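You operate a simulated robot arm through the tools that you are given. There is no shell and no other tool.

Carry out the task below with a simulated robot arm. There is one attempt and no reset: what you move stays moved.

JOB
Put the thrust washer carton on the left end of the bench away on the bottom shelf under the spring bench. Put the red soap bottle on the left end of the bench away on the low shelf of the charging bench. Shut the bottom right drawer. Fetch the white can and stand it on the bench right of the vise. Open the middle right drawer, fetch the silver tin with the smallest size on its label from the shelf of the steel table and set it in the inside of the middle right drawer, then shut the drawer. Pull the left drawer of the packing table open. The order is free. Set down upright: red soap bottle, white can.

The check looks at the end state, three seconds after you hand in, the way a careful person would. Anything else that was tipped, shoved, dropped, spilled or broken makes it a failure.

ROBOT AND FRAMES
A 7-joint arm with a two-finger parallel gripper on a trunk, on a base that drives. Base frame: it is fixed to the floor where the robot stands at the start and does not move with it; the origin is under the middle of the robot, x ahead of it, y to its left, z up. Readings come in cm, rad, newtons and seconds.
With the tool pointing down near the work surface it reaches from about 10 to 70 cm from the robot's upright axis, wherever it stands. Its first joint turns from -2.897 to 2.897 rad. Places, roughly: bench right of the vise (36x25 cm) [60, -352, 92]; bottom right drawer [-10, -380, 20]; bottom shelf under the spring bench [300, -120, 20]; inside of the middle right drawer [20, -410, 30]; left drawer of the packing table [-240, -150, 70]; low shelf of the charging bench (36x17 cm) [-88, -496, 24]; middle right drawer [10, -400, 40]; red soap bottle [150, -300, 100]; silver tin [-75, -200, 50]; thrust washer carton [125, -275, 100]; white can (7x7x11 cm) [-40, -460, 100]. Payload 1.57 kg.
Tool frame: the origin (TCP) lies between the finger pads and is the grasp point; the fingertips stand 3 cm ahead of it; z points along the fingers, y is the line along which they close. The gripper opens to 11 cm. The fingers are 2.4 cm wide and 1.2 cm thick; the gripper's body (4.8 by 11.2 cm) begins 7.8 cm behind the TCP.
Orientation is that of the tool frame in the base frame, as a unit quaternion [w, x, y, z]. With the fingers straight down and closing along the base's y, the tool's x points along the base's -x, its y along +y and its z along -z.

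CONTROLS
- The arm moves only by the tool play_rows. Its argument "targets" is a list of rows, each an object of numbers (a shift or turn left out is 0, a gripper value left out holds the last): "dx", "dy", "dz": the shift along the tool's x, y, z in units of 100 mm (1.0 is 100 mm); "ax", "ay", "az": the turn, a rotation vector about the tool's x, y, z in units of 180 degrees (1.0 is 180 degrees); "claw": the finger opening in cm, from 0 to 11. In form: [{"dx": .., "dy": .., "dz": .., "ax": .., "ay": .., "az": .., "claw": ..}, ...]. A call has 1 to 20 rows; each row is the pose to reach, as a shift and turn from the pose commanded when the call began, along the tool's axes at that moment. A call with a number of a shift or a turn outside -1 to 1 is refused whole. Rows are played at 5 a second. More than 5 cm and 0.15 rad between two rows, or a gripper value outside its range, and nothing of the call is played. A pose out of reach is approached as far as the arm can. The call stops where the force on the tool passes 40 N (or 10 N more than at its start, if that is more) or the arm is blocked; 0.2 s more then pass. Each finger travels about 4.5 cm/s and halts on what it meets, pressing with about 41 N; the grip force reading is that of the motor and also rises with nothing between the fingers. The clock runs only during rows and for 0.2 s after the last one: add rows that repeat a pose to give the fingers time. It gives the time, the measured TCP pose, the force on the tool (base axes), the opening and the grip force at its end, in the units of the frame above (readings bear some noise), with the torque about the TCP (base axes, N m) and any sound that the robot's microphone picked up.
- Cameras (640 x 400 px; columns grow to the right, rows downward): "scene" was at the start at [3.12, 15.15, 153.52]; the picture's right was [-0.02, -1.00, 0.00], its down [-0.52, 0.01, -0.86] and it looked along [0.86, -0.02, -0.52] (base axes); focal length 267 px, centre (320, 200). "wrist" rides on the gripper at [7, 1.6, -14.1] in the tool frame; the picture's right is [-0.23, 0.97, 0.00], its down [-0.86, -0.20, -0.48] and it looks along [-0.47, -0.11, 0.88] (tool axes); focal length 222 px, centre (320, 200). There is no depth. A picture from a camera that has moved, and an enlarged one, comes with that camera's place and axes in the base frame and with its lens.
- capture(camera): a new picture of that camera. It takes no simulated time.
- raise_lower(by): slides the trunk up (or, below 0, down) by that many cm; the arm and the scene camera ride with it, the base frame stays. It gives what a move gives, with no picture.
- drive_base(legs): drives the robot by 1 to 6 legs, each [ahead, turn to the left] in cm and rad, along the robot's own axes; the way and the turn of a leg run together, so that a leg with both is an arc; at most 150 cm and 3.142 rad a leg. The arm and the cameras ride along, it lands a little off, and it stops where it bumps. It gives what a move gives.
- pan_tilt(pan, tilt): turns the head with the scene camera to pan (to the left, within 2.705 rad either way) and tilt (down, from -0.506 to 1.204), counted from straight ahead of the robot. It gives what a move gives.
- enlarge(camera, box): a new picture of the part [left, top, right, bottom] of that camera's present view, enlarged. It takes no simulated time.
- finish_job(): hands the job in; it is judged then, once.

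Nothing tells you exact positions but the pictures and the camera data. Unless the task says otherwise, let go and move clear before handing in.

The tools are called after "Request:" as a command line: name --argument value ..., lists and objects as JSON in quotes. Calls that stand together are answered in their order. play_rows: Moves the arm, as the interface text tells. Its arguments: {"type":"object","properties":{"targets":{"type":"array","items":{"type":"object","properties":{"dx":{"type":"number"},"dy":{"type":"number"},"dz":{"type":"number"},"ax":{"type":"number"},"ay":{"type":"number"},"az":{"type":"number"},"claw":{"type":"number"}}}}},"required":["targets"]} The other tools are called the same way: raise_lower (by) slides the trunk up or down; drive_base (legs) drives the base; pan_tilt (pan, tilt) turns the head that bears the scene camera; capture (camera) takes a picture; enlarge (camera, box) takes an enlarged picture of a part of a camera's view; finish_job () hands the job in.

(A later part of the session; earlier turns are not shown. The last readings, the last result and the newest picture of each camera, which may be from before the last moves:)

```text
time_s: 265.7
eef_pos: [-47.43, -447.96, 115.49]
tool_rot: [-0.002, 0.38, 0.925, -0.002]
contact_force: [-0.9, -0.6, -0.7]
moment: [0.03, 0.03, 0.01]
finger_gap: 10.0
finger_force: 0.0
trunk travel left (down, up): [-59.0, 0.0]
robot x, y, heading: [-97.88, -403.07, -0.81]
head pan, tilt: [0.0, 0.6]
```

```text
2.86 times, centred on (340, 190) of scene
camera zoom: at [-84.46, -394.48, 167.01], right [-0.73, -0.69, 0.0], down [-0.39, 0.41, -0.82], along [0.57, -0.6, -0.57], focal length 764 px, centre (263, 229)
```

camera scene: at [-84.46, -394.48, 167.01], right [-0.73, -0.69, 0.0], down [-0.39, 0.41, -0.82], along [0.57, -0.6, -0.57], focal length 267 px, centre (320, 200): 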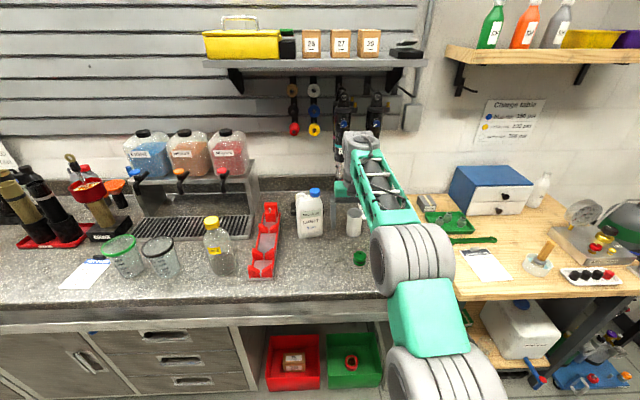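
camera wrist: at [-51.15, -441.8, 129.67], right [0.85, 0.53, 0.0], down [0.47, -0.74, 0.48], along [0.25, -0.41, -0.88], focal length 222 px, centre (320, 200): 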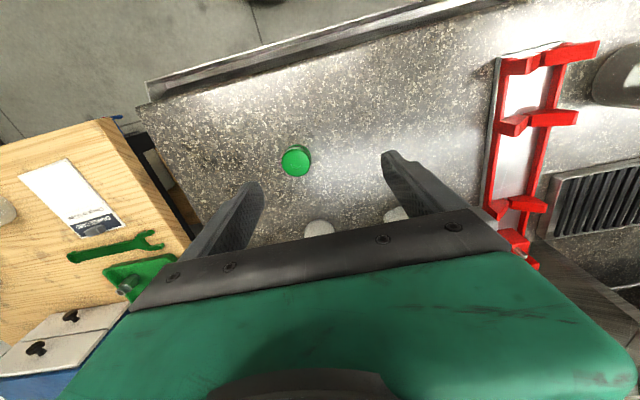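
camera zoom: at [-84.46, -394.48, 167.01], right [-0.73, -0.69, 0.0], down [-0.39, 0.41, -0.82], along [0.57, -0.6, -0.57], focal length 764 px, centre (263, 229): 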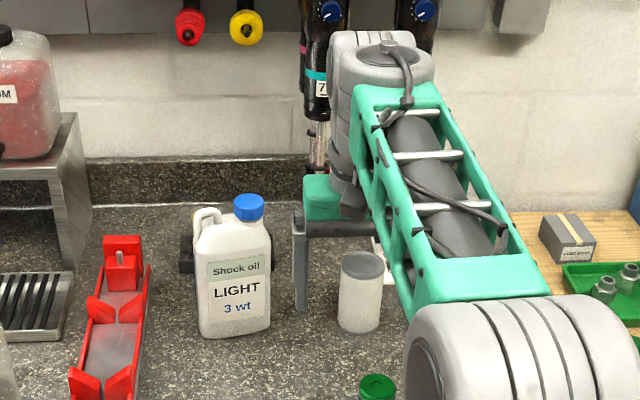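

The can stands at p≈354.6, q≈304, with a low green cap in front of it. I'll approach from above; driving forward 20 cm.

Request:
play_rows --targets '[{"dy": -0.19, "claw": 9.5}, {"dy": -0.38}]'

Request:
drive_base --legs '[[19, 0]]'

Request:
capture --camera "wrist"

Request:
enlarge --camera "scene" --box '[260, 140, 420, 280]'

```text
time_s: 266.3
eef_pos: [-50.13, -450.63, 115.62]
tool_rot: [-0.001, 0.381, 0.925, -0.001]
contact_force: [0.2, -0.3, 0.3]
moment: [-0.01, -0.01, 0.02]
finger_gap: 9.51
finger_force: 0.2
trunk travel left (down, up): [-59.0, 0.0]
robot x, y, heading: [-97.87, -402.84, -0.813]
head pan, tilt: [0.0, 0.6]
```

```text
time_s: 267.8
eef_pos: [-36.96, -464.64, 115.46]
tool_rot: [-0.001, 0.381, 0.925, -0.001]
contact_force: [1.2, -0.6, 1.0]
moment: [0.02, 0.01, -0.02]
finger_gap: 9.49
finger_force: 0.0
trunk travel left (down, up): [-59.0, 0.0]
robot x, y, heading: [-84.46, -417.0, -0.814]
head pan, tilt: [0.0, 0.6]
```

```text
taken
camera wrist: at [-40.64, -458.55, 129.61], right [0.85, 0.53, 0.0], down [0.47, -0.74, 0.48], along [0.25, -0.41, -0.88], focal length 222 px, centre (320, 200)
```

wrist: 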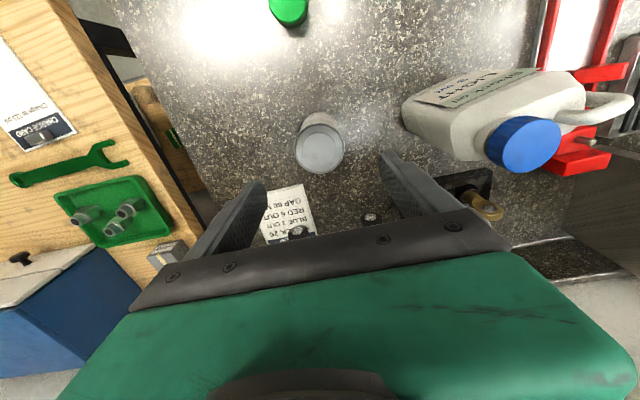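

```text
2.86 times, centred on (340, 210) of scene
camera zoom: at [-71.25, -408.48, 167.01], right [-0.73, -0.69, 0.0], down [-0.39, 0.41, -0.82], along [0.57, -0.6, -0.57], focal length 764 px, centre (263, 171)
```

zoom: 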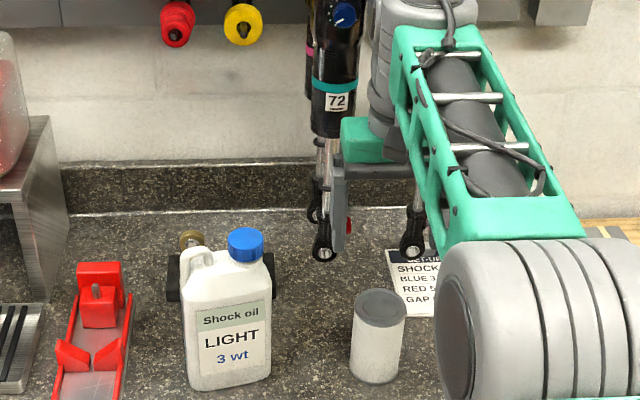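

The can is exactly under the gripper. Hanging shocks are about 10 cm behind, so straight down is clear. Lowering.

Request:
play_rows --targets '[{"dz": 0.3}, {"dz": 0.6}, {"dz": 0.9}]'

Request:
capture --camera "wrist"

Request:
enlarge --camera "scene" --box '[260, 140, 420, 280]'

```text
time_s: 268.6
eef_pos: [-37.04, -464.47, 106.45]
tool_rot: [-0.001, 0.381, 0.925, -0.002]
contact_force: [0.1, 0.0, 1.0]
moment: [0.04, 0.0, 0.02]
finger_gap: 9.5
finger_force: 0.2
trunk travel left (down, up): [-59.0, 0.0]
robot x, y, heading: [-84.79, -416.65, -0.815]
head pan, tilt: [0.0, 0.6]
```

```text
taken
camera wrist: at [-40.76, -458.45, 120.58], right [0.85, 0.53, 0.0], down [0.47, -0.74, 0.48], along [0.25, -0.41, -0.88], focal length 222 px, centre (320, 200)
```

wrist: 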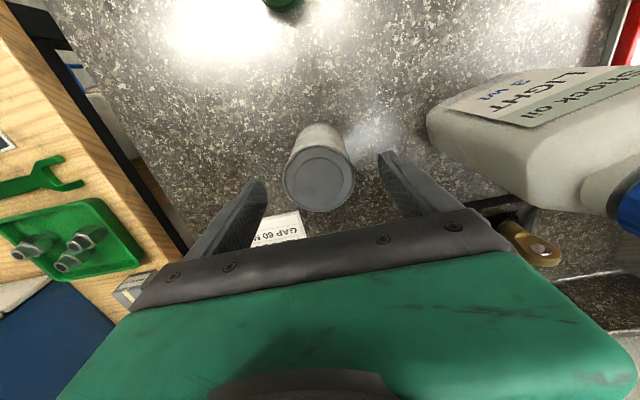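

```text
2.86 times, centred on (340, 210) of scene
camera zoom: at [-71.3, -408.42, 167.01], right [-0.73, -0.69, 0.0], down [-0.39, 0.41, -0.82], along [0.57, -0.6, -0.57], focal length 764 px, centre (263, 171)
```

zoom: 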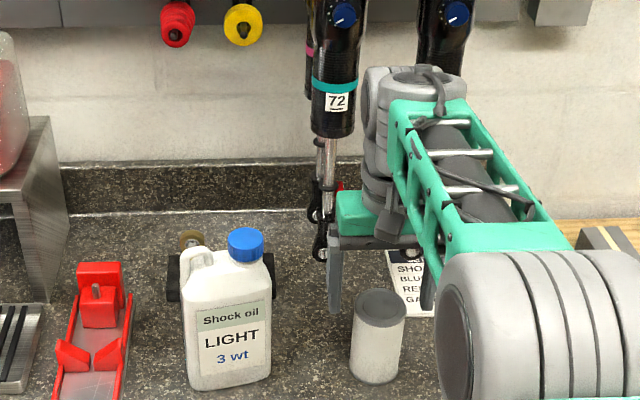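

Request:
play_rows --targets '[{"dz": 0.25}, {"dz": 0.5}, {"dz": 0.73}, {"dz": 0.73}]'

Request:
play_rows --targets '[{"claw": 8.7}, {"claw": 7.9}, {"claw": 7.1}, {"claw": 6.4}, {"claw": 6.2}, {"claw": 6.2}]'

Request:
capture --camera "wrist"

```text
time_s: 269.6
eef_pos: [-37.05, -464.57, 99.2]
tool_rot: [-0.002, 0.38, 0.925, -0.002]
contact_force: [0.1, -0.6, 0.1]
moment: [0.04, 0.01, 0.0]
finger_gap: 9.49
finger_force: 0.1
trunk travel left (down, up): [-59.0, 0.0]
robot x, y, heading: [-83.95, -416.73, -0.81]
head pan, tilt: [0.0, 0.6]
```

```text
time_s: 271.0
eef_pos: [-37.24, -464.45, 99.19]
tool_rot: [-0.001, 0.381, 0.925, -0.001]
contact_force: [-0.6, -0.1, 0.5]
moment: [0.03, -0.03, 0.03]
finger_gap: 6.29
finger_force: 0.8
trunk travel left (down, up): [-59.0, 0.0]
robot x, y, heading: [-84.56, -416.83, -0.815]
head pan, tilt: [0.0, 0.6]
```

```text
taken
camera wrist: at [-40.83, -458.51, 113.35], right [0.85, 0.53, 0.0], down [0.47, -0.74, 0.48], along [0.25, -0.41, -0.88], focal length 222 px, centre (320, 200)
```

wrist: 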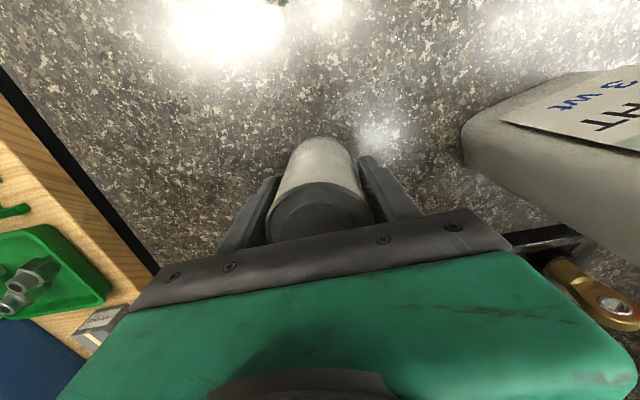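

The can is only lightly touched; closing further for a firm grip.

Request:
play_rows --targets '[{"claw": 5.6}, {"claw": 5.0}, {"claw": 5.0}, {"claw": 5.0}]'

Request:
capture --camera "wrist"

```text
time_s: 272.0
eef_pos: [-37.15, -464.58, 99.15]
tool_rot: [-0.001, 0.381, 0.925, -0.001]
contact_force: [-0.8, -0.5, 1.4]
moment: [0.03, -0.05, -0.03]
finger_gap: 6.01
finger_force: 40.6
trunk travel left (down, up): [-59.0, 0.0]
robot x, y, heading: [-84.75, -416.37, -0.816]
head pan, tilt: [0.0, 0.6]
```

```text
taken
camera wrist: at [-40.82, -458.5, 113.36], right [0.85, 0.53, 0.0], down [0.47, -0.74, 0.48], along [0.25, -0.41, -0.88], focal length 222 px, centre (320, 200)
```

wrist: 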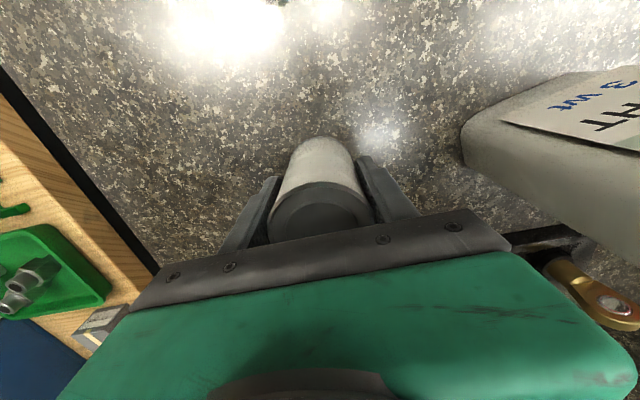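

Gripped. Lifting and checking.

Request:
play_rows --targets '[{"dz": -0.1}, {"dz": -0.3}, {"dz": -0.6}, {"dz": -0.9}, {"dz": -1.0}]'

Request:
enlarge --camera "scene" --box '[260, 140, 420, 280]'

Request:
capture --camera "wrist"

```text
time_s: 273.2
eef_pos: [-36.97, -464.44, 109.12]
tool_rot: [-0.002, 0.381, 0.925, -0.001]
contact_force: [-0.6, -1.1, -2.1]
moment: [0.01, 0.0, -0.01]
finger_gap: 6.05
finger_force: 41.2
trunk travel left (down, up): [-59.0, 0.0]
robot x, y, heading: [-84.58, -416.75, -0.817]
head pan, tilt: [0.0, 0.6]
```

```text
2.86 times, centred on (340, 210) of scene
camera zoom: at [-71.3, -408.43, 167.01], right [-0.73, -0.69, 0.0], down [-0.39, 0.41, -0.82], along [0.57, -0.6, -0.57], focal length 764 px, centre (263, 171)
```

zoom: 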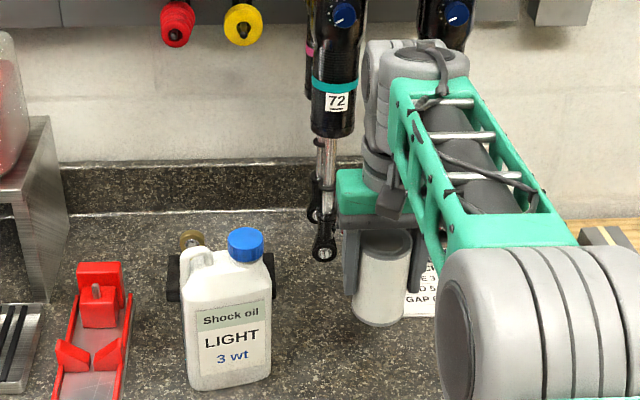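

```text
taken
camera wrist: at [-40.59, -458.45, 123.29], right [0.85, 0.53, 0.0], down [0.47, -0.74, 0.48], along [0.25, -0.41, -0.88], focal length 222 px, centre (320, 200)
```

wrist: 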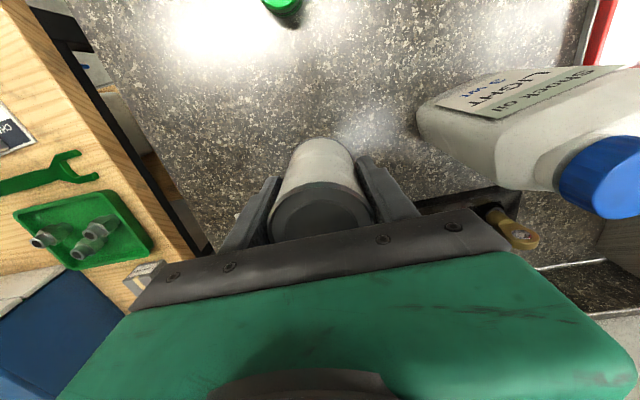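

Request:
play_rows --targets '[{"dz": -0.3}, {"dz": -0.6}]'

Request:
drive_base --legs '[[-62, 0], [0, 1.6], [148, 0], [0, -1.571]]'

Request:
capture --camera "scene"

Request:
capture --camera "wrist"

```text
time_s: 273.8
eef_pos: [-36.97, -464.63, 115.07]
tool_rot: [-0.002, 0.38, 0.925, -0.002]
contact_force: [0.3, 0.7, -3.8]
moment: [0.0, 0.0, 0.0]
finger_gap: 6.03
finger_force: 41.0
trunk travel left (down, up): [-59.0, 0.0]
robot x, y, heading: [-84.52, -417.02, -0.816]
head pan, tilt: [0.0, 0.6]
```

```text
time_s: 292.1
eef_pos: [28.02, -309.22, 115.17]
tool_rot: [-0.001, 0.359, 0.933, -0.002]
contact_force: [0.0, 0.3, -3.6]
moment: [0.02, -0.02, -0.01]
finger_gap: 6.01
finger_force: 41.0
trunk travel left (down, up): [-59.0, 0.0]
robot x, y, heading: [-21.74, -264.17, -0.769]
head pan, tilt: [0.0, 0.6]
```

```text
taken
camera scene: at [-8.87, -254.85, 167.01], right [-0.69, -0.72, 0.0], down [-0.41, 0.39, -0.82], along [0.59, -0.57, -0.57], focal length 267 px, centre (320, 200)
```

scene: 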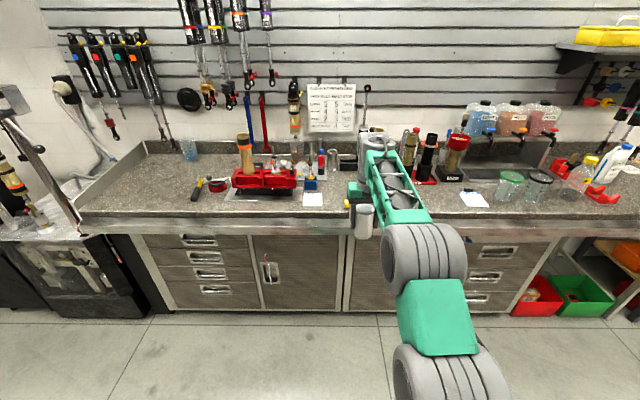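

```text
taken
camera wrist: at [24.08, -303.5, 129.27], right [0.82, 0.57, 0.0], down [0.5, -0.72, 0.48], along [0.27, -0.39, -0.88], focal length 222 px, centre (320, 200)
```

wrist: 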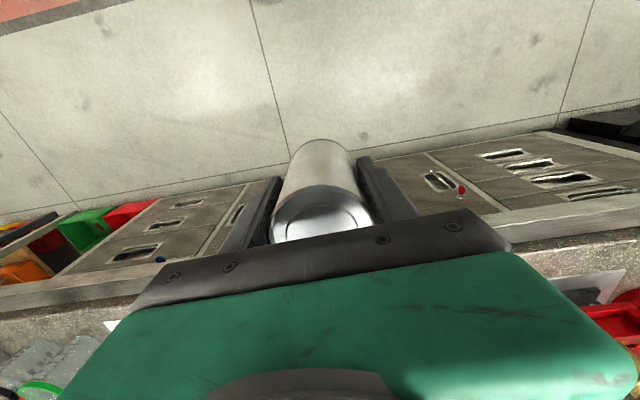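

Request:
pan_tilt --pan -0.25 --tilt 0.6

Request:
enlarge --camera "scene" --box '[180, 110, 420, 250]'

```text
time_s: 292.9
eef_pos: [28.06, -309.32, 115.19]
tool_rot: [-0.001, 0.359, 0.933, -0.002]
contact_force: [0.5, 0.4, -3.3]
moment: [0.02, -0.04, -0.04]
finger_gap: 6.03
finger_force: 41.3
trunk travel left (down, up): [-59.0, 0.0]
robot x, y, heading: [-21.77, -264.07, -0.77]
head pan, tilt: [-0.25, 0.6]
```

```text
2.67 times, centred on (300, 180) of scene
camera zoom: at [-10.56, -256.21, 167.01], right [-0.85, -0.53, 0.0], down [-0.3, 0.48, -0.82], along [0.43, -0.7, -0.57], focal length 713 px, centre (373, 253)
```

zoom: 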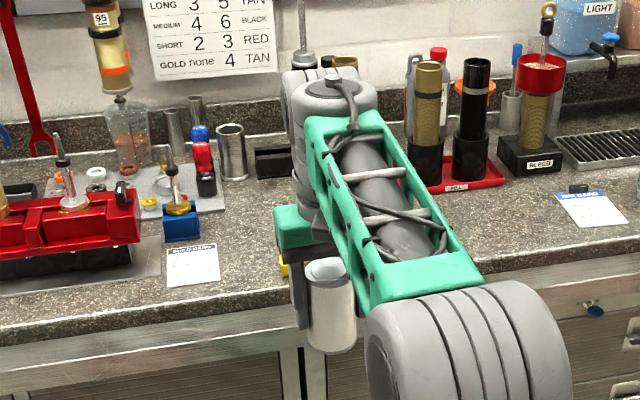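

The area right of the vise around p≈210, q≈291 looks free (yellow block at p≈198). I'll drive in with the can held high.

Request:
drive_base --legs '[[0, -0.06], [35, 0]]'

Request:
play_rows --targets '[{"dy": -0.2}, {"dy": -0.4}, {"dy": -0.55}]'

Request:
capture --camera "wrist"

Request:
pan_tilt --pan 0.0 --tilt 0.6

Request:
capture --camera "scene"

```text
time_s: 295.6
eef_pos: [49.27, -338.21, 115.05]
tool_rot: [-0.002, 0.386, 0.923, -0.001]
contact_force: [1.1, -0.2, -3.2]
moment: [0.04, 0.05, -0.02]
finger_gap: 6.03
finger_force: 41.0
trunk travel left (down, up): [-59.0, 0.0]
robot x, y, heading: [1.87, -289.7, -0.826]
head pan, tilt: [-0.25, 0.6]
```

```text
time_s: 296.4
eef_pos: [45.37, -342.14, 115.18]
tool_rot: [-0.003, 0.386, 0.923, -0.001]
contact_force: [-0.3, -0.6, -3.2]
moment: [0.03, 0.01, -0.01]
finger_gap: 6.02
finger_force: 41.1
trunk travel left (down, up): [-59.0, 0.0]
robot x, y, heading: [1.93, -289.71, -0.828]
head pan, tilt: [-0.25, 0.6]
```

```text
taken
camera wrist: at [41.72, -336.14, 129.33], right [0.85, 0.52, 0.0], down [0.46, -0.75, 0.48], along [0.25, -0.41, -0.88], focal length 222 px, centre (320, 200)
```

wrist: 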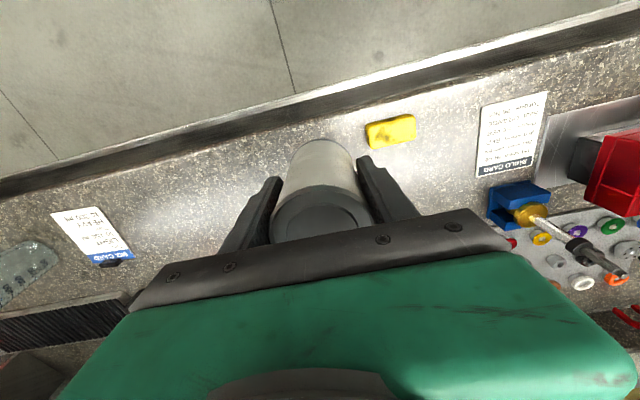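

```text
time_s: 297.1
eef_pos: [45.27, -342.22, 115.25]
tool_rot: [-0.001, 0.386, 0.923, -0.001]
contact_force: [-0.4, 0.0, -3.0]
moment: [-0.02, -0.03, -0.01]
finger_gap: 6.03
finger_force: 41.0
trunk travel left (down, up): [-59.0, 0.0]
robot x, y, heading: [2.26, -290.14, -0.83]
head pan, tilt: [0.0, 0.6]
```

```text
taken
camera scene: at [15.59, -281.61, 167.01], right [-0.74, -0.68, 0.0], down [-0.38, 0.42, -0.82], along [0.56, -0.61, -0.57], focal length 267 px, centre (320, 200)
```

scene: 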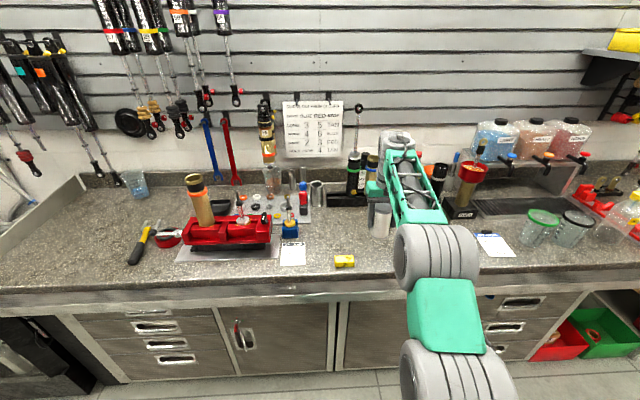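

Request:
drive_base --legs '[[16, 0]]'

Request:
capture --camera "wrist"

Request:
enlarge --camera "scene" --box '[260, 120, 480, 300]'

```text
time_s: 298.6
eef_pos: [56.23, -353.99, 115.19]
tool_rot: [-0.003, 0.386, 0.923, -0.001]
contact_force: [-0.3, -0.4, -2.9]
moment: [0.02, 0.05, 0.0]
finger_gap: 6.05
finger_force: 41.4
trunk travel left (down, up): [-59.0, 0.0]
robot x, y, heading: [13.0, -301.46, -0.823]
head pan, tilt: [0.0, 0.6]
```

```text
taken
camera wrist: at [52.7, -347.9, 129.3], right [0.85, 0.52, 0.0], down [0.46, -0.75, 0.48], along [0.25, -0.41, -0.88], focal length 222 px, centre (320, 200)
```

wrist: 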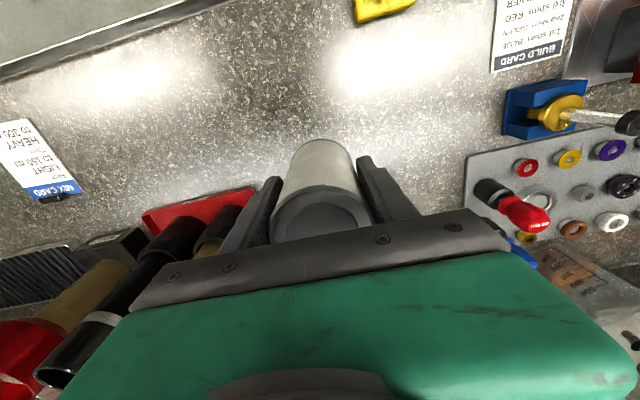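

```text
2.22 times, centred on (370, 210) of scene
camera zoom: at [26.51, -293.45, 167.01], right [-0.73, -0.68, 0.0], down [-0.38, 0.42, -0.82], along [0.56, -0.61, -0.57], focal length 594 px, centre (209, 178)
```

zoom: 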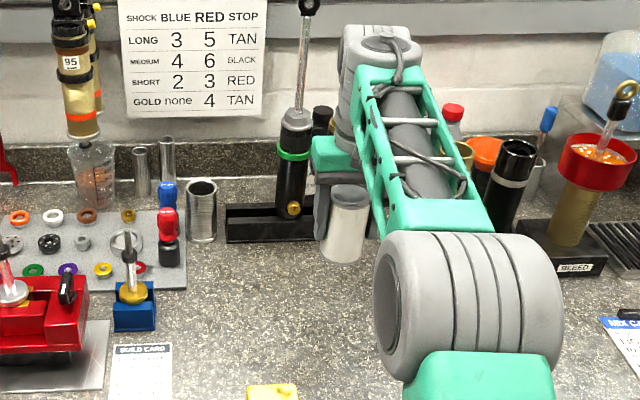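

Clear below. Lowering the can to the bench.

Request:
play_rows --targets '[{"dz": 0.3}, {"dz": 0.6}, {"dz": 0.9}]'

Request:
play_rows --targets '[{"dz": 0.2}, {"dz": 0.4}, {"dz": 0.55}, {"dz": 0.6}]'

Request:
play_rows --targets '[{"dz": 0.04}, {"dz": 0.08}, {"dz": 0.12}]'

```text
time_s: 299.4
eef_pos: [56.3, -353.79, 106.22]
tool_rot: [-0.002, 0.386, 0.923, -0.001]
contact_force: [-0.4, 0.7, -3.3]
moment: [0.01, 0.05, -0.03]
finger_gap: 5.99
finger_force: 41.2
trunk travel left (down, up): [-59.0, 0.0]
robot x, y, heading: [13.45, -301.78, -0.825]
head pan, tilt: [0.0, 0.6]
```

```text
time_s: 300.4
eef_pos: [56.03, -353.92, 100.27]
tool_rot: [-0.002, 0.386, 0.922, -0.001]
contact_force: [-0.3, 0.3, -3.6]
moment: [0.02, 0.0, 0.01]
finger_gap: 6.03
finger_force: 41.4
trunk travel left (down, up): [-59.0, 0.0]
robot x, y, heading: [12.91, -301.51, -0.827]
head pan, tilt: [0.0, 0.6]
```

```text
time_s: 301.2
eef_pos: [56.06, -353.79, 99.23]
tool_rot: [-0.001, 0.386, 0.922, -0.001]
contact_force: [-0.9, 1.3, 3.4]
moment: [0.19, -0.12, 0.06]
finger_gap: 6.02
finger_force: 41.7
trunk travel left (down, up): [-59.0, 0.0]
robot x, y, heading: [13.0, -301.75, -0.822]
head pan, tilt: [0.0, 0.6]
```

Contact made: the can rests on the bench. Opening and rising.

Request:
play_rows --targets '[{"claw": 6.8}, {"claw": 7.8}, {"claw": 8.8}, {"claw": 8.8}]'

Request:
play_rows --targets '[{"dz": -0.2}, {"dz": -0.5}, {"dz": -0.8}, {"dz": -1.0}]'

Request:
play_rows --targets '[{"dz": -0.3}, {"dz": -0.6}]'

Request:
capture --camera "wrist"

Request:
enlarge --camera "scene" --box '[260, 120, 480, 300]'

```text
time_s: 302.2
eef_pos: [56.09, -353.82, 99.02]
tool_rot: [-0.001, 0.386, 0.923, -0.002]
contact_force: [0.0, 0.2, -1.1]
moment: [0.04, 0.01, 0.02]
finger_gap: 8.8
finger_force: 0.1
trunk travel left (down, up): [-59.0, 0.0]
robot x, y, heading: [12.93, -302.04, -0.825]
head pan, tilt: [0.0, 0.6]
```

```text
time_s: 303.2
eef_pos: [55.99, -353.87, 109.08]
tool_rot: [-0.001, 0.385, 0.923, -0.002]
contact_force: [0.6, 0.0, -0.8]
moment: [0.0, 0.0, 0.01]
finger_gap: 8.79
finger_force: 0.0
trunk travel left (down, up): [-59.0, 0.0]
robot x, y, heading: [13.05, -301.35, -0.826]
head pan, tilt: [0.0, 0.6]
```

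```text
time_s: 303.8
eef_pos: [56.2, -353.93, 115.08]
tool_rot: [-0.002, 0.384, 0.923, -0.001]
contact_force: [-0.6, -0.7, -0.4]
moment: [-0.02, 0.01, 0.0]
finger_gap: 8.79
finger_force: 0.2
trunk travel left (down, up): [-59.0, 0.0]
robot x, y, heading: [12.9, -301.31, -0.829]
head pan, tilt: [0.0, 0.6]
```

```text
taken
camera wrist: at [52.59, -347.77, 129.22], right [0.85, 0.52, 0.0], down [0.46, -0.75, 0.48], along [0.25, -0.41, -0.88], focal length 222 px, centre (320, 200)
```

wrist: 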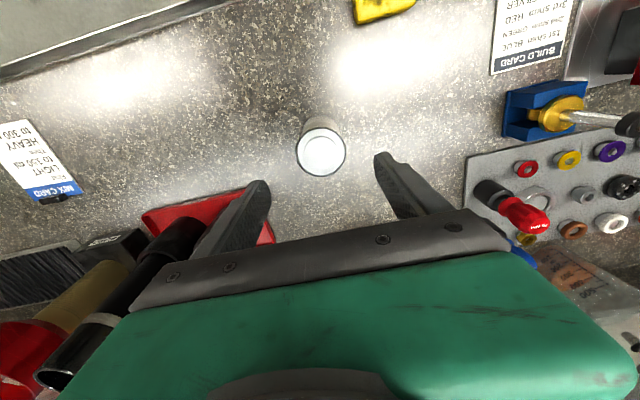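

```text
2.22 times, centred on (370, 210) of scene
camera zoom: at [26.4, -293.31, 167.01], right [-0.73, -0.68, 0.0], down [-0.38, 0.42, -0.83], along [0.56, -0.61, -0.56], focal length 594 px, centre (209, 178)
```

zoom: 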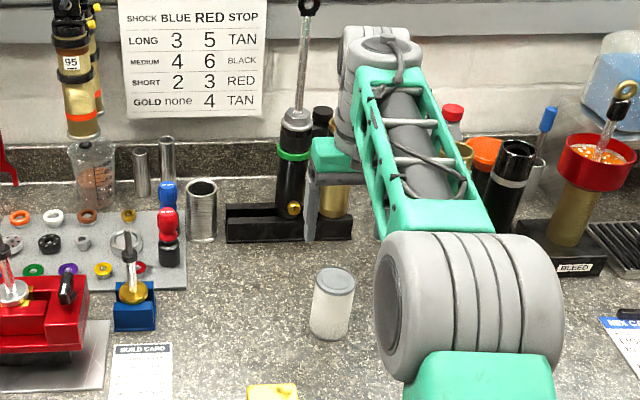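

The white can stands right of the vise. Next: the middle right drawer. I'll back off and drive in front of it.

Request:
drive_base --legs '[[-48, 0], [0, -1.53], [78, 0], [0, 1.571]]'

Request:
raise_lower --by -40

Request:
capture --camera "scene"

Request:
capture --camera "wrist"

```text
time_s: 317.9
eef_pos: [-27.65, -372.1, 115.0]
tool_rot: [-0.002, 0.36, 0.933, -0.002]
contact_force: [0.2, -0.2, -0.1]
moment: [0.02, 0.02, 0.01]
finger_gap: 8.78
finger_force: 0.0
trunk travel left (down, up): [-59.0, 0.0]
robot x, y, heading: [-73.54, -322.09, -0.769]
head pan, tilt: [0.0, 0.6]
```

```text
time_s: 321.7
eef_pos: [-27.55, -372.06, 75.0]
tool_rot: [-0.001, 0.36, 0.933, -0.001]
contact_force: [0.0, -0.4, -0.1]
moment: [0.02, 0.0, -0.03]
finger_gap: 8.79
finger_force: 0.1
trunk travel left (down, up): [-19.0, 40.0]
robot x, y, heading: [-73.35, -322.38, -0.767]
head pan, tilt: [0.0, 0.6]
```

```text
taken
camera scene: at [-60.69, -313.21, 127.02], right [-0.7, -0.72, 0.0], down [-0.41, 0.39, -0.83], along [0.59, -0.57, -0.56], focal length 267 px, centre (320, 200)
```

scene: 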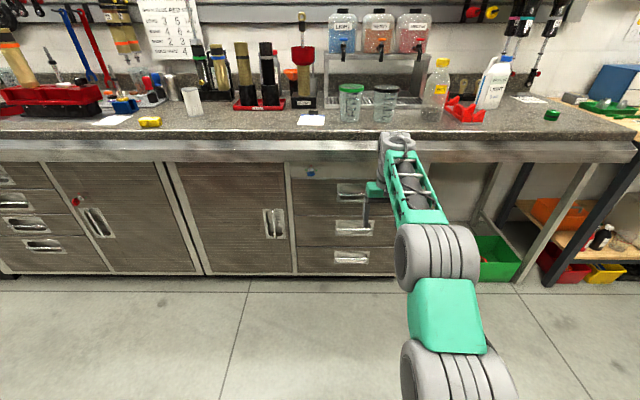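

```text
taken
camera wrist: at [-31.51, -366.12, 89.21], right [0.82, 0.57, 0.0], down [0.5, -0.72, 0.48], along [0.27, -0.39, -0.88], focal length 222 px, centre (320, 200)
```

wrist: 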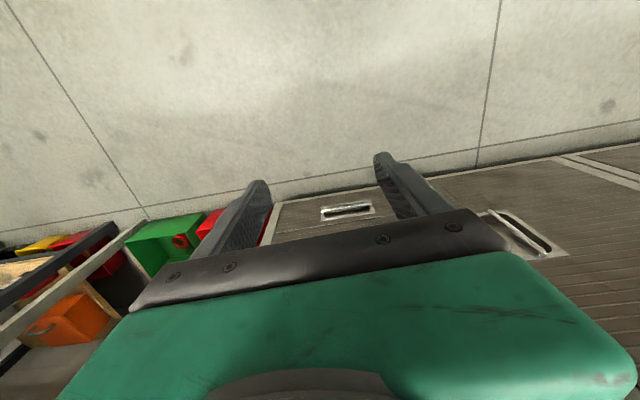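

I'm in front of the drawers. I'll pitch the tool to horizontal, then roll it 90° so the fingers close vertically on the handle bar.

Request:
play_rows --targets '[{"ay": -0.0455, "dx": -0.06}, {"ay": -0.091, "dx": -0.12}, {"ay": -0.1364, "dx": -0.18}, {"ay": -0.182, "dx": -0.24}, {"ay": -0.227, "dx": -0.3}, {"ay": -0.273, "dx": -0.36}, {"ay": -0.318, "dx": -0.42}, {"ay": -0.364, "dx": -0.48}, {"ay": -0.409, "dx": -0.54}, {"ay": -0.45, "dx": -0.6}, {"ay": -0.45, "dx": -0.6}]'

Request:
play_rows --targets '[{"az": 0.0455}, {"az": 0.091}, {"az": 0.1364}, {"az": 0.1818}, {"az": 0.2273}, {"az": 0.2727}, {"az": 0.3182}, {"az": 0.3636}, {"az": 0.4091}, {"az": 0.4545}, {"az": 0.5}]'

Request:
capture --camera "wrist"

Request:
capture --camera "scene"

```text
time_s: 324.1
eef_pos: [-23.26, -376.02, 75.17]
tool_rot: [0.605, 0.273, 0.71, -0.235]
contact_force: [-0.8, -0.1, 0.6]
moment: [0.01, 0.0, 0.03]
finger_gap: 8.8
finger_force: 0.0
trunk travel left (down, up): [-19.0, 40.0]
robot x, y, heading: [-73.87, -322.31, -0.767]
head pan, tilt: [0.0, 0.6]
```

```text
time_s: 326.5
eef_pos: [-23.2, -376.03, 75.01]
tool_rot: [0.593, 0.696, 0.309, 0.262]
contact_force: [-0.3, -0.3, 0.3]
moment: [0.0, 0.01, -0.01]
finger_gap: 8.81
finger_force: 0.1
trunk travel left (down, up): [-19.0, 40.0]
robot x, y, heading: [-73.47, -322.26, -0.77]
head pan, tilt: [0.0, 0.6]
```

```text
taken
camera wrist: at [-28.53, -361.73, 78.88], right [-0.04, -0.27, 0.96], down [-0.95, -0.29, -0.12], along [0.32, -0.92, -0.25], focal length 222 px, centre (320, 200)
```

wrist: 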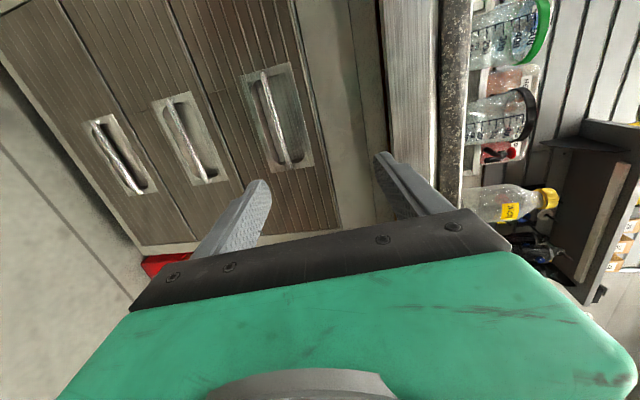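

```text
taken
camera scene: at [-60.69, -313.21, 127.01], right [-0.7, -0.72, 0.0], down [-0.41, 0.39, -0.83], along [0.59, -0.57, -0.56], focal length 267 px, centre (320, 200)
```

scene: 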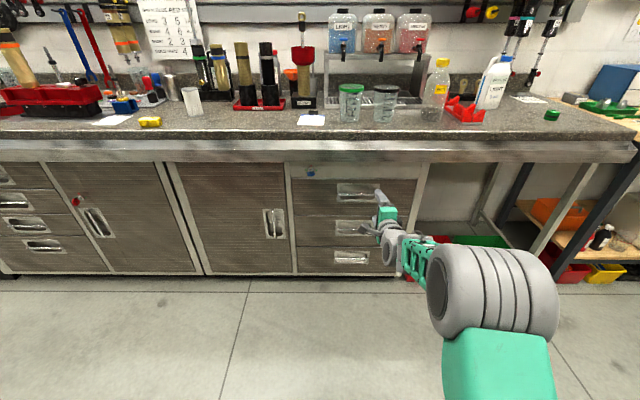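

Request:
enlarge --camera "wrist" --box '[60, 40, 340, 240]'

Request:
enlarge --camera "scene" --box '[290, 160, 410, 280]'

```text
2.00 times, centred on (200, 140) of wrist
camera zoom: at [-28.53, -361.73, 78.88], right [-0.04, -0.27, 0.96], down [-0.95, -0.29, -0.12], along [0.32, -0.92, -0.25], focal length 444 px, centre (560, 320)
```

zoom: 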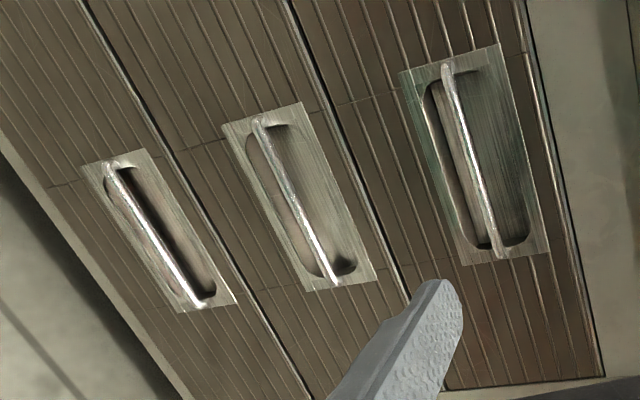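

```text
3.33 times, centred on (350, 220) of scene
camera zoom: at [-60.69, -313.21, 127.01], right [-0.7, -0.72, 0.0], down [-0.41, 0.39, -0.83], along [0.59, -0.57, -0.56], focal length 891 px, centre (220, 133)
```

zoom: 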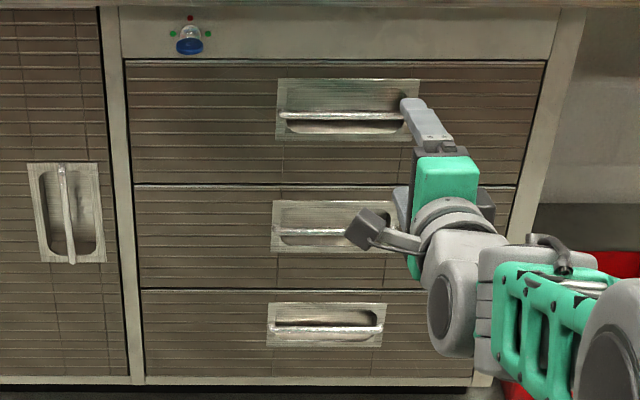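

The handle bar sits ~1 cm proud of a recessed plate, centred at p≈279.5, z≈42.6. I'll lower to that height, narrowing the fingers to 4 cm.

Request:
raise_lower --by -19

Request:
play_rows --targets '[{"dx": 0.1, "dy": -0.25, "dz": 0.04, "ay": -0.005, "claw": 7}, {"dx": 0.2, "dy": -0.5, "dz": 0.08, "ay": -0.01, "claw": 5.5}, {"dx": 0.28, "dy": -0.75, "dz": 0.12, "ay": -0.015, "claw": 4}, {"dx": 0.28, "dy": -1.0, "dz": 0.16, "ay": -0.015, "claw": 4}]'

Request:
play_rows --targets '[{"dy": -0.15, "dz": 0.1}, {"dy": -0.3, "dz": 0.2}, {"dy": -0.3, "dz": 0.2}]'

Request:
capture --camera "wrist"

Request:
capture --camera "scene"

```text
time_s: 328.6
eef_pos: [-23.13, -376.08, 56.06]
tool_rot: [0.594, 0.695, 0.31, 0.262]
contact_force: [-0.4, 0.0, 0.8]
moment: [0.0, 0.01, -0.02]
finger_gap: 8.82
finger_force: 0.2
trunk travel left (down, up): [0.0, 59.0]
robot x, y, heading: [-73.3, -322.41, -0.768]
head pan, tilt: [0.0, 0.6]
```

```text
time_s: 329.6
eef_pos: [-21.29, -374.01, 45.86]
tool_rot: [0.602, 0.7, 0.294, 0.246]
contact_force: [0.2, -0.1, 0.6]
moment: [0.02, 0.04, 0.01]
finger_gap: 4.01
finger_force: 0.0
trunk travel left (down, up): [0.0, 59.0]
robot x, y, heading: [-73.61, -321.9, -0.767]
head pan, tilt: [0.0, 0.6]
```

```text
time_s: 330.4
eef_pos: [-20.41, -375.18, 42.44]
tool_rot: [0.6, 0.702, 0.295, 0.245]
contact_force: [0.2, -0.7, -0.1]
moment: [0.03, 0.0, 0.01]
finger_gap: 4.01
finger_force: 0.1
trunk travel left (down, up): [0.0, 59.0]
robot x, y, heading: [-73.54, -322.73, -0.768]
head pan, tilt: [0.0, 0.6]
```

```text
taken
camera wrist: at [-25.0, -360.5, 46.29], right [-0.04, -0.26, 0.96], down [-0.96, -0.25, -0.11], along [0.27, -0.93, -0.24], focal length 222 px, centre (320, 200)
```

wrist: 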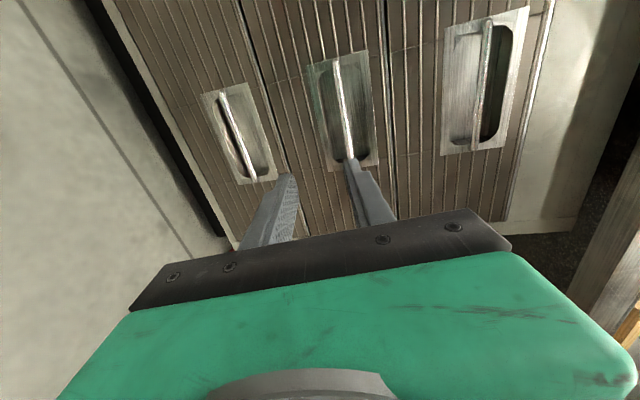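

```text
taken
camera scene: at [-60.69, -313.21, 108.01], right [-0.7, -0.72, 0.0], down [-0.41, 0.39, -0.83], along [0.59, -0.57, -0.56], focal length 267 px, centre (320, 200)
```

scene: 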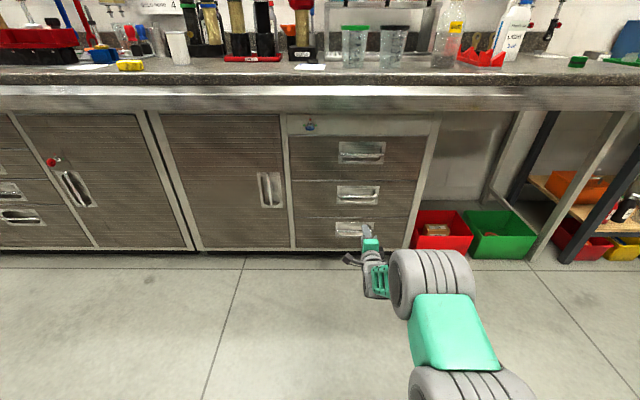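

Request:
enlarge --camera "scene" --box '[290, 120, 430, 250]'

Request:
enlarge --camera "wrist" --box '[220, 20, 420, 220]'

```text
3.08 times, centred on (360, 185) of scene
camera zoom: at [-60.69, -313.21, 108.01], right [-0.7, -0.72, 0.0], down [-0.41, 0.39, -0.83], along [0.59, -0.57, -0.56], focal length 823 px, centre (197, 246)
```

zoom: 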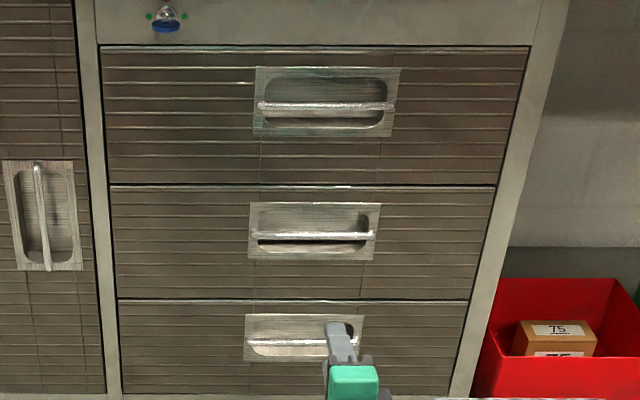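

```text
2.00 times, centred on (320, 120) of wrist
camera zoom: at [-25.0, -360.5, 46.29], right [-0.04, -0.26, 0.96], down [-0.96, -0.25, -0.11], along [0.27, -0.93, -0.24], focal length 444 px, centre (320, 360)
```

zoom: 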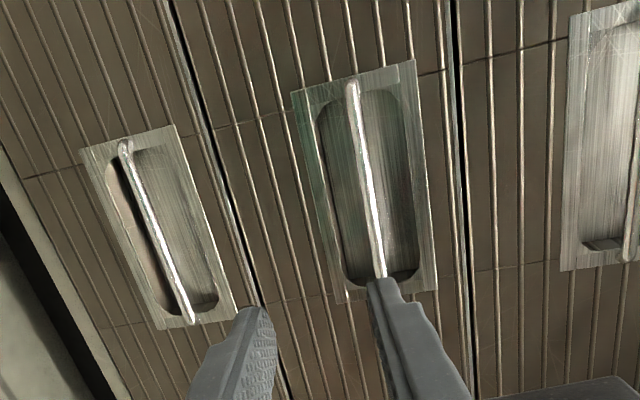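

Bar refined: q≈276.5, z≈42.8. The gripper is aligned. I'll drive forward 14 cm and finish with the arm.

Request:
drive_base --legs '[[14, 0]]'

Request:
play_rows --targets '[{"dy": 0.1, "dz": 0.1}, {"dy": 0.12, "dz": 0.25}, {"dy": 0.14, "dz": 0.4}]'

Request:
capture --camera "wrist"

Request:
enlarge --camera "scene" --box '[290, 120, 430, 250]'

```text
time_s: 331.7
eef_pos: [-10.47, -384.88, 42.47]
tool_rot: [0.601, 0.701, 0.294, 0.245]
contact_force: [-0.6, -0.3, -0.7]
moment: [0.02, -0.04, -0.01]
finger_gap: 3.99
finger_force: 0.1
trunk travel left (down, up): [0.0, 59.0]
robot x, y, heading: [-63.57, -332.21, -0.773]
head pan, tilt: [0.0, 0.6]
```

```text
time_s: 332.5
eef_pos: [-7.48, -387.92, 43.31]
tool_rot: [0.601, 0.702, 0.294, 0.244]
contact_force: [-0.4, -0.8, -1.2]
moment: [0.0, -0.02, -0.01]
finger_gap: 4.02
finger_force: 0.0
trunk travel left (down, up): [0.0, 59.0]
robot x, y, heading: [-63.85, -331.93, -0.773]
head pan, tilt: [0.0, 0.6]
```

```text
taken
camera wrist: at [-12.13, -373.32, 47.05], right [-0.04, -0.26, 0.96], down [-0.96, -0.25, -0.11], along [0.27, -0.93, -0.24], focal length 222 px, centre (320, 200)
```

wrist: 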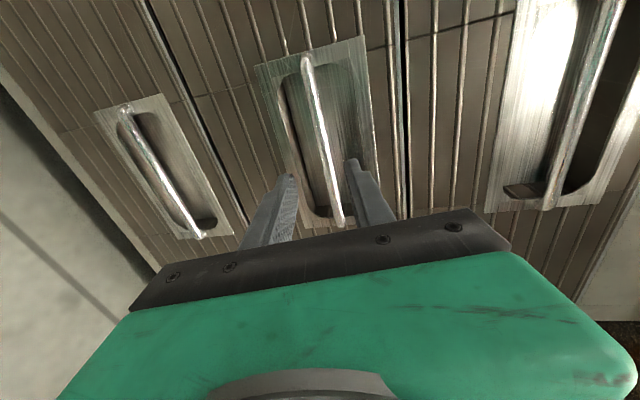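

```text
3.08 times, centred on (360, 185) of scene
camera zoom: at [-50.68, -322.96, 108.01], right [-0.7, -0.72, 0.0], down [-0.4, 0.39, -0.83], along [0.59, -0.58, -0.56], focal length 823 px, centre (197, 246)
```

zoom: 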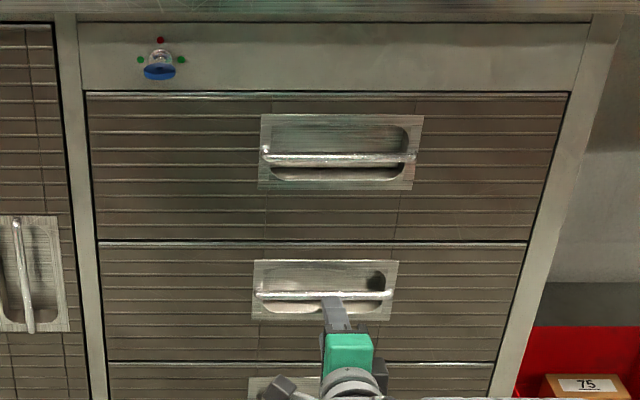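

Request:
play_rows --targets '[{"dy": 0.03, "dz": 0.2}, {"dy": 0.05, "dz": 0.38}, {"dy": 0.07, "dz": 0.54}, {"dy": 0.07, "dz": 0.54}]'

Request:
capture --camera "wrist"

Request:
enlarge --camera "scene" --box '[290, 120, 430, 250]'

```text
time_s: 333.5
eef_pos: [-3.64, -391.81, 43.14]
tool_rot: [0.602, 0.701, 0.294, 0.245]
contact_force: [0.5, 0.1, 0.3]
moment: [-0.04, -0.01, -0.02]
finger_gap: 3.98
finger_force: 0.0
trunk travel left (down, up): [0.0, 59.0]
robot x, y, heading: [-63.47, -332.09, -0.772]
head pan, tilt: [0.0, 0.6]
```

```text
taken
camera wrist: at [-8.25, -377.15, 46.85], right [-0.04, -0.26, 0.96], down [-0.96, -0.25, -0.11], along [0.27, -0.93, -0.24], focal length 222 px, centre (320, 200)
```

wrist: 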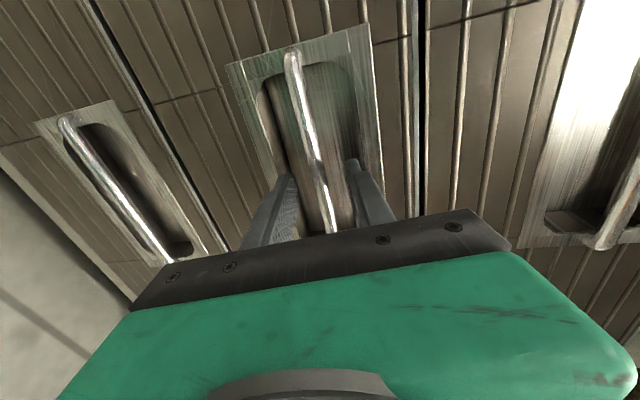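

```text
3.08 times, centred on (360, 185) of scene
camera zoom: at [-50.67, -322.96, 108.01], right [-0.7, -0.72, 0.0], down [-0.4, 0.39, -0.83], along [0.59, -0.58, -0.56], focal length 823 px, centre (197, 246)
```

zoom: 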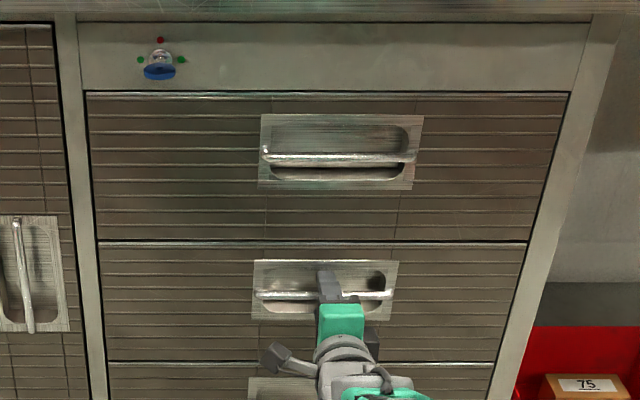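

The bar is between the fingers. Closing on it.

Request:
play_rows --targets '[{"claw": 3}, {"claw": 2}, {"claw": 1}, {"claw": 0.3}, {"claw": 0.3}, {"claw": 0.3}]'

Request:
capture --camera "wrist"

```text
time_s: 334.9
eef_pos: [-3.6, -391.78, 43.01]
tool_rot: [0.601, 0.702, 0.294, 0.245]
contact_force: [-0.3, 0.0, 0.2]
moment: [0.5, -0.5, -0.02]
finger_gap: 1.17
finger_force: 28.8
trunk travel left (down, up): [0.0, 59.0]
robot x, y, heading: [-63.25, -331.96, -0.773]
head pan, tilt: [0.0, 0.6]
```

```text
taken
camera wrist: at [-8.26, -377.14, 46.86], right [-0.04, -0.26, 0.96], down [-0.96, -0.25, -0.11], along [0.27, -0.93, -0.24], focal length 222 px, centre (320, 200)
```

wrist: 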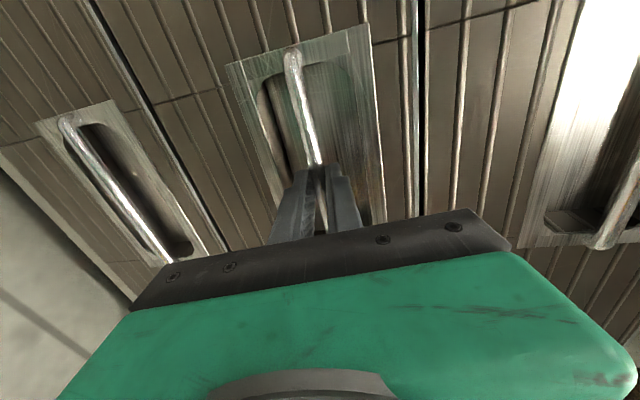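

Gripped (bar 1.2 cm). Pulling gently with the arm first, then by driving back.

Request:
play_rows --targets '[{"dz": -0.1, "dy": -0.015, "claw": 0.3}, {"dz": -0.2, "dy": -0.03}, {"dz": -0.3, "dy": -0.05}, {"dz": -0.4, "dy": -0.065}]'

Request:
capture --camera "scene"

```text
time_s: 335.9
eef_pos: [-6.57, -388.85, 43.19]
tool_rot: [0.601, 0.702, 0.295, 0.245]
contact_force: [1.6, -0.8, 0.7]
moment: [0.44, -0.46, -0.3]
finger_gap: 1.22
finger_force: 29.4
trunk travel left (down, up): [0.0, 59.0]
robot x, y, heading: [-64.12, -331.83, -0.773]
head pan, tilt: [0.0, 0.6]
```

```text
taken
camera scene: at [-50.68, -322.96, 108.01], right [-0.7, -0.72, 0.0], down [-0.4, 0.39, -0.83], along [0.59, -0.58, -0.57], focal length 267 px, centre (320, 200)
```

scene: 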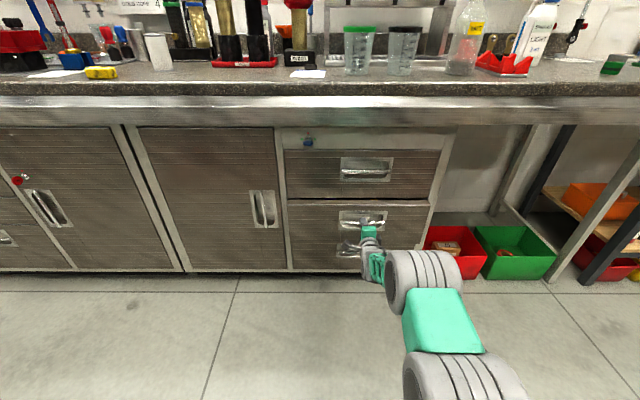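

The drawer follows. Driving back to open it.

Request:
drive_base --legs '[[-10, 0], [-10, 0]]'

Request:
capture --camera "scene"

```text
time_s: 337.8
eef_pos: [-20.94, -374.92, 43.08]
tool_rot: [0.601, 0.701, 0.295, 0.245]
contact_force: [6.2, 4.5, 0.1]
moment: [0.54, -0.54, 0.14]
finger_gap: 1.19
finger_force: 29.1
trunk travel left (down, up): [0.0, 59.0]
robot x, y, heading: [-78.01, -318.15, -0.77]
head pan, tilt: [0.0, 0.6]
```

```text
taken
camera scene: at [-65.07, -308.92, 108.01], right [-0.7, -0.72, 0.0], down [-0.41, 0.39, -0.83], along [0.59, -0.58, -0.56], focal length 267 px, centre (320, 200)
```

scene: 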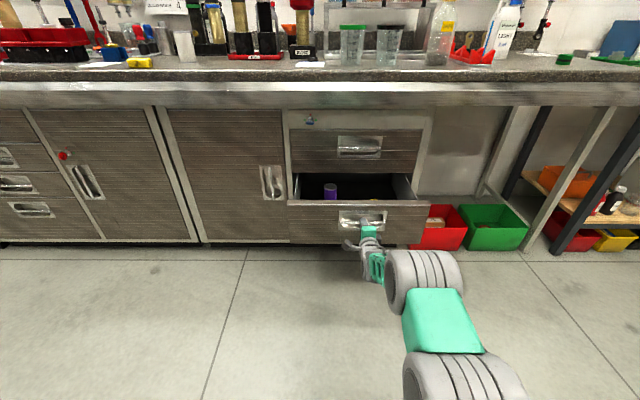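

Request:
drive_base --legs '[[-7, 0]]'

Request:
enlarge --camera "scene" --box '[270, 120, 450, 270]'

```text
time_s: 338.9
eef_pos: [-26.02, -369.83, 43.12]
tool_rot: [0.6, 0.701, 0.296, 0.246]
contact_force: [-0.6, -3.6, -0.1]
moment: [0.42, -0.46, -0.18]
finger_gap: 1.18
finger_force: 29.4
trunk travel left (down, up): [0.0, 59.0]
robot x, y, heading: [-83.05, -313.14, -0.771]
head pan, tilt: [0.0, 0.6]
```

```text
2.67 times, centred on (360, 195) of scene
camera zoom: at [-70.26, -303.92, 108.01], right [-0.7, -0.72, 0.0], down [-0.41, 0.39, -0.82], along [0.59, -0.57, -0.57], focal length 713 px, centre (213, 213)
```

zoom: 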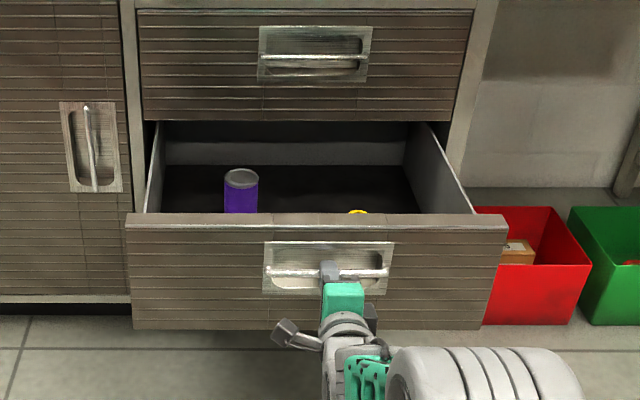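

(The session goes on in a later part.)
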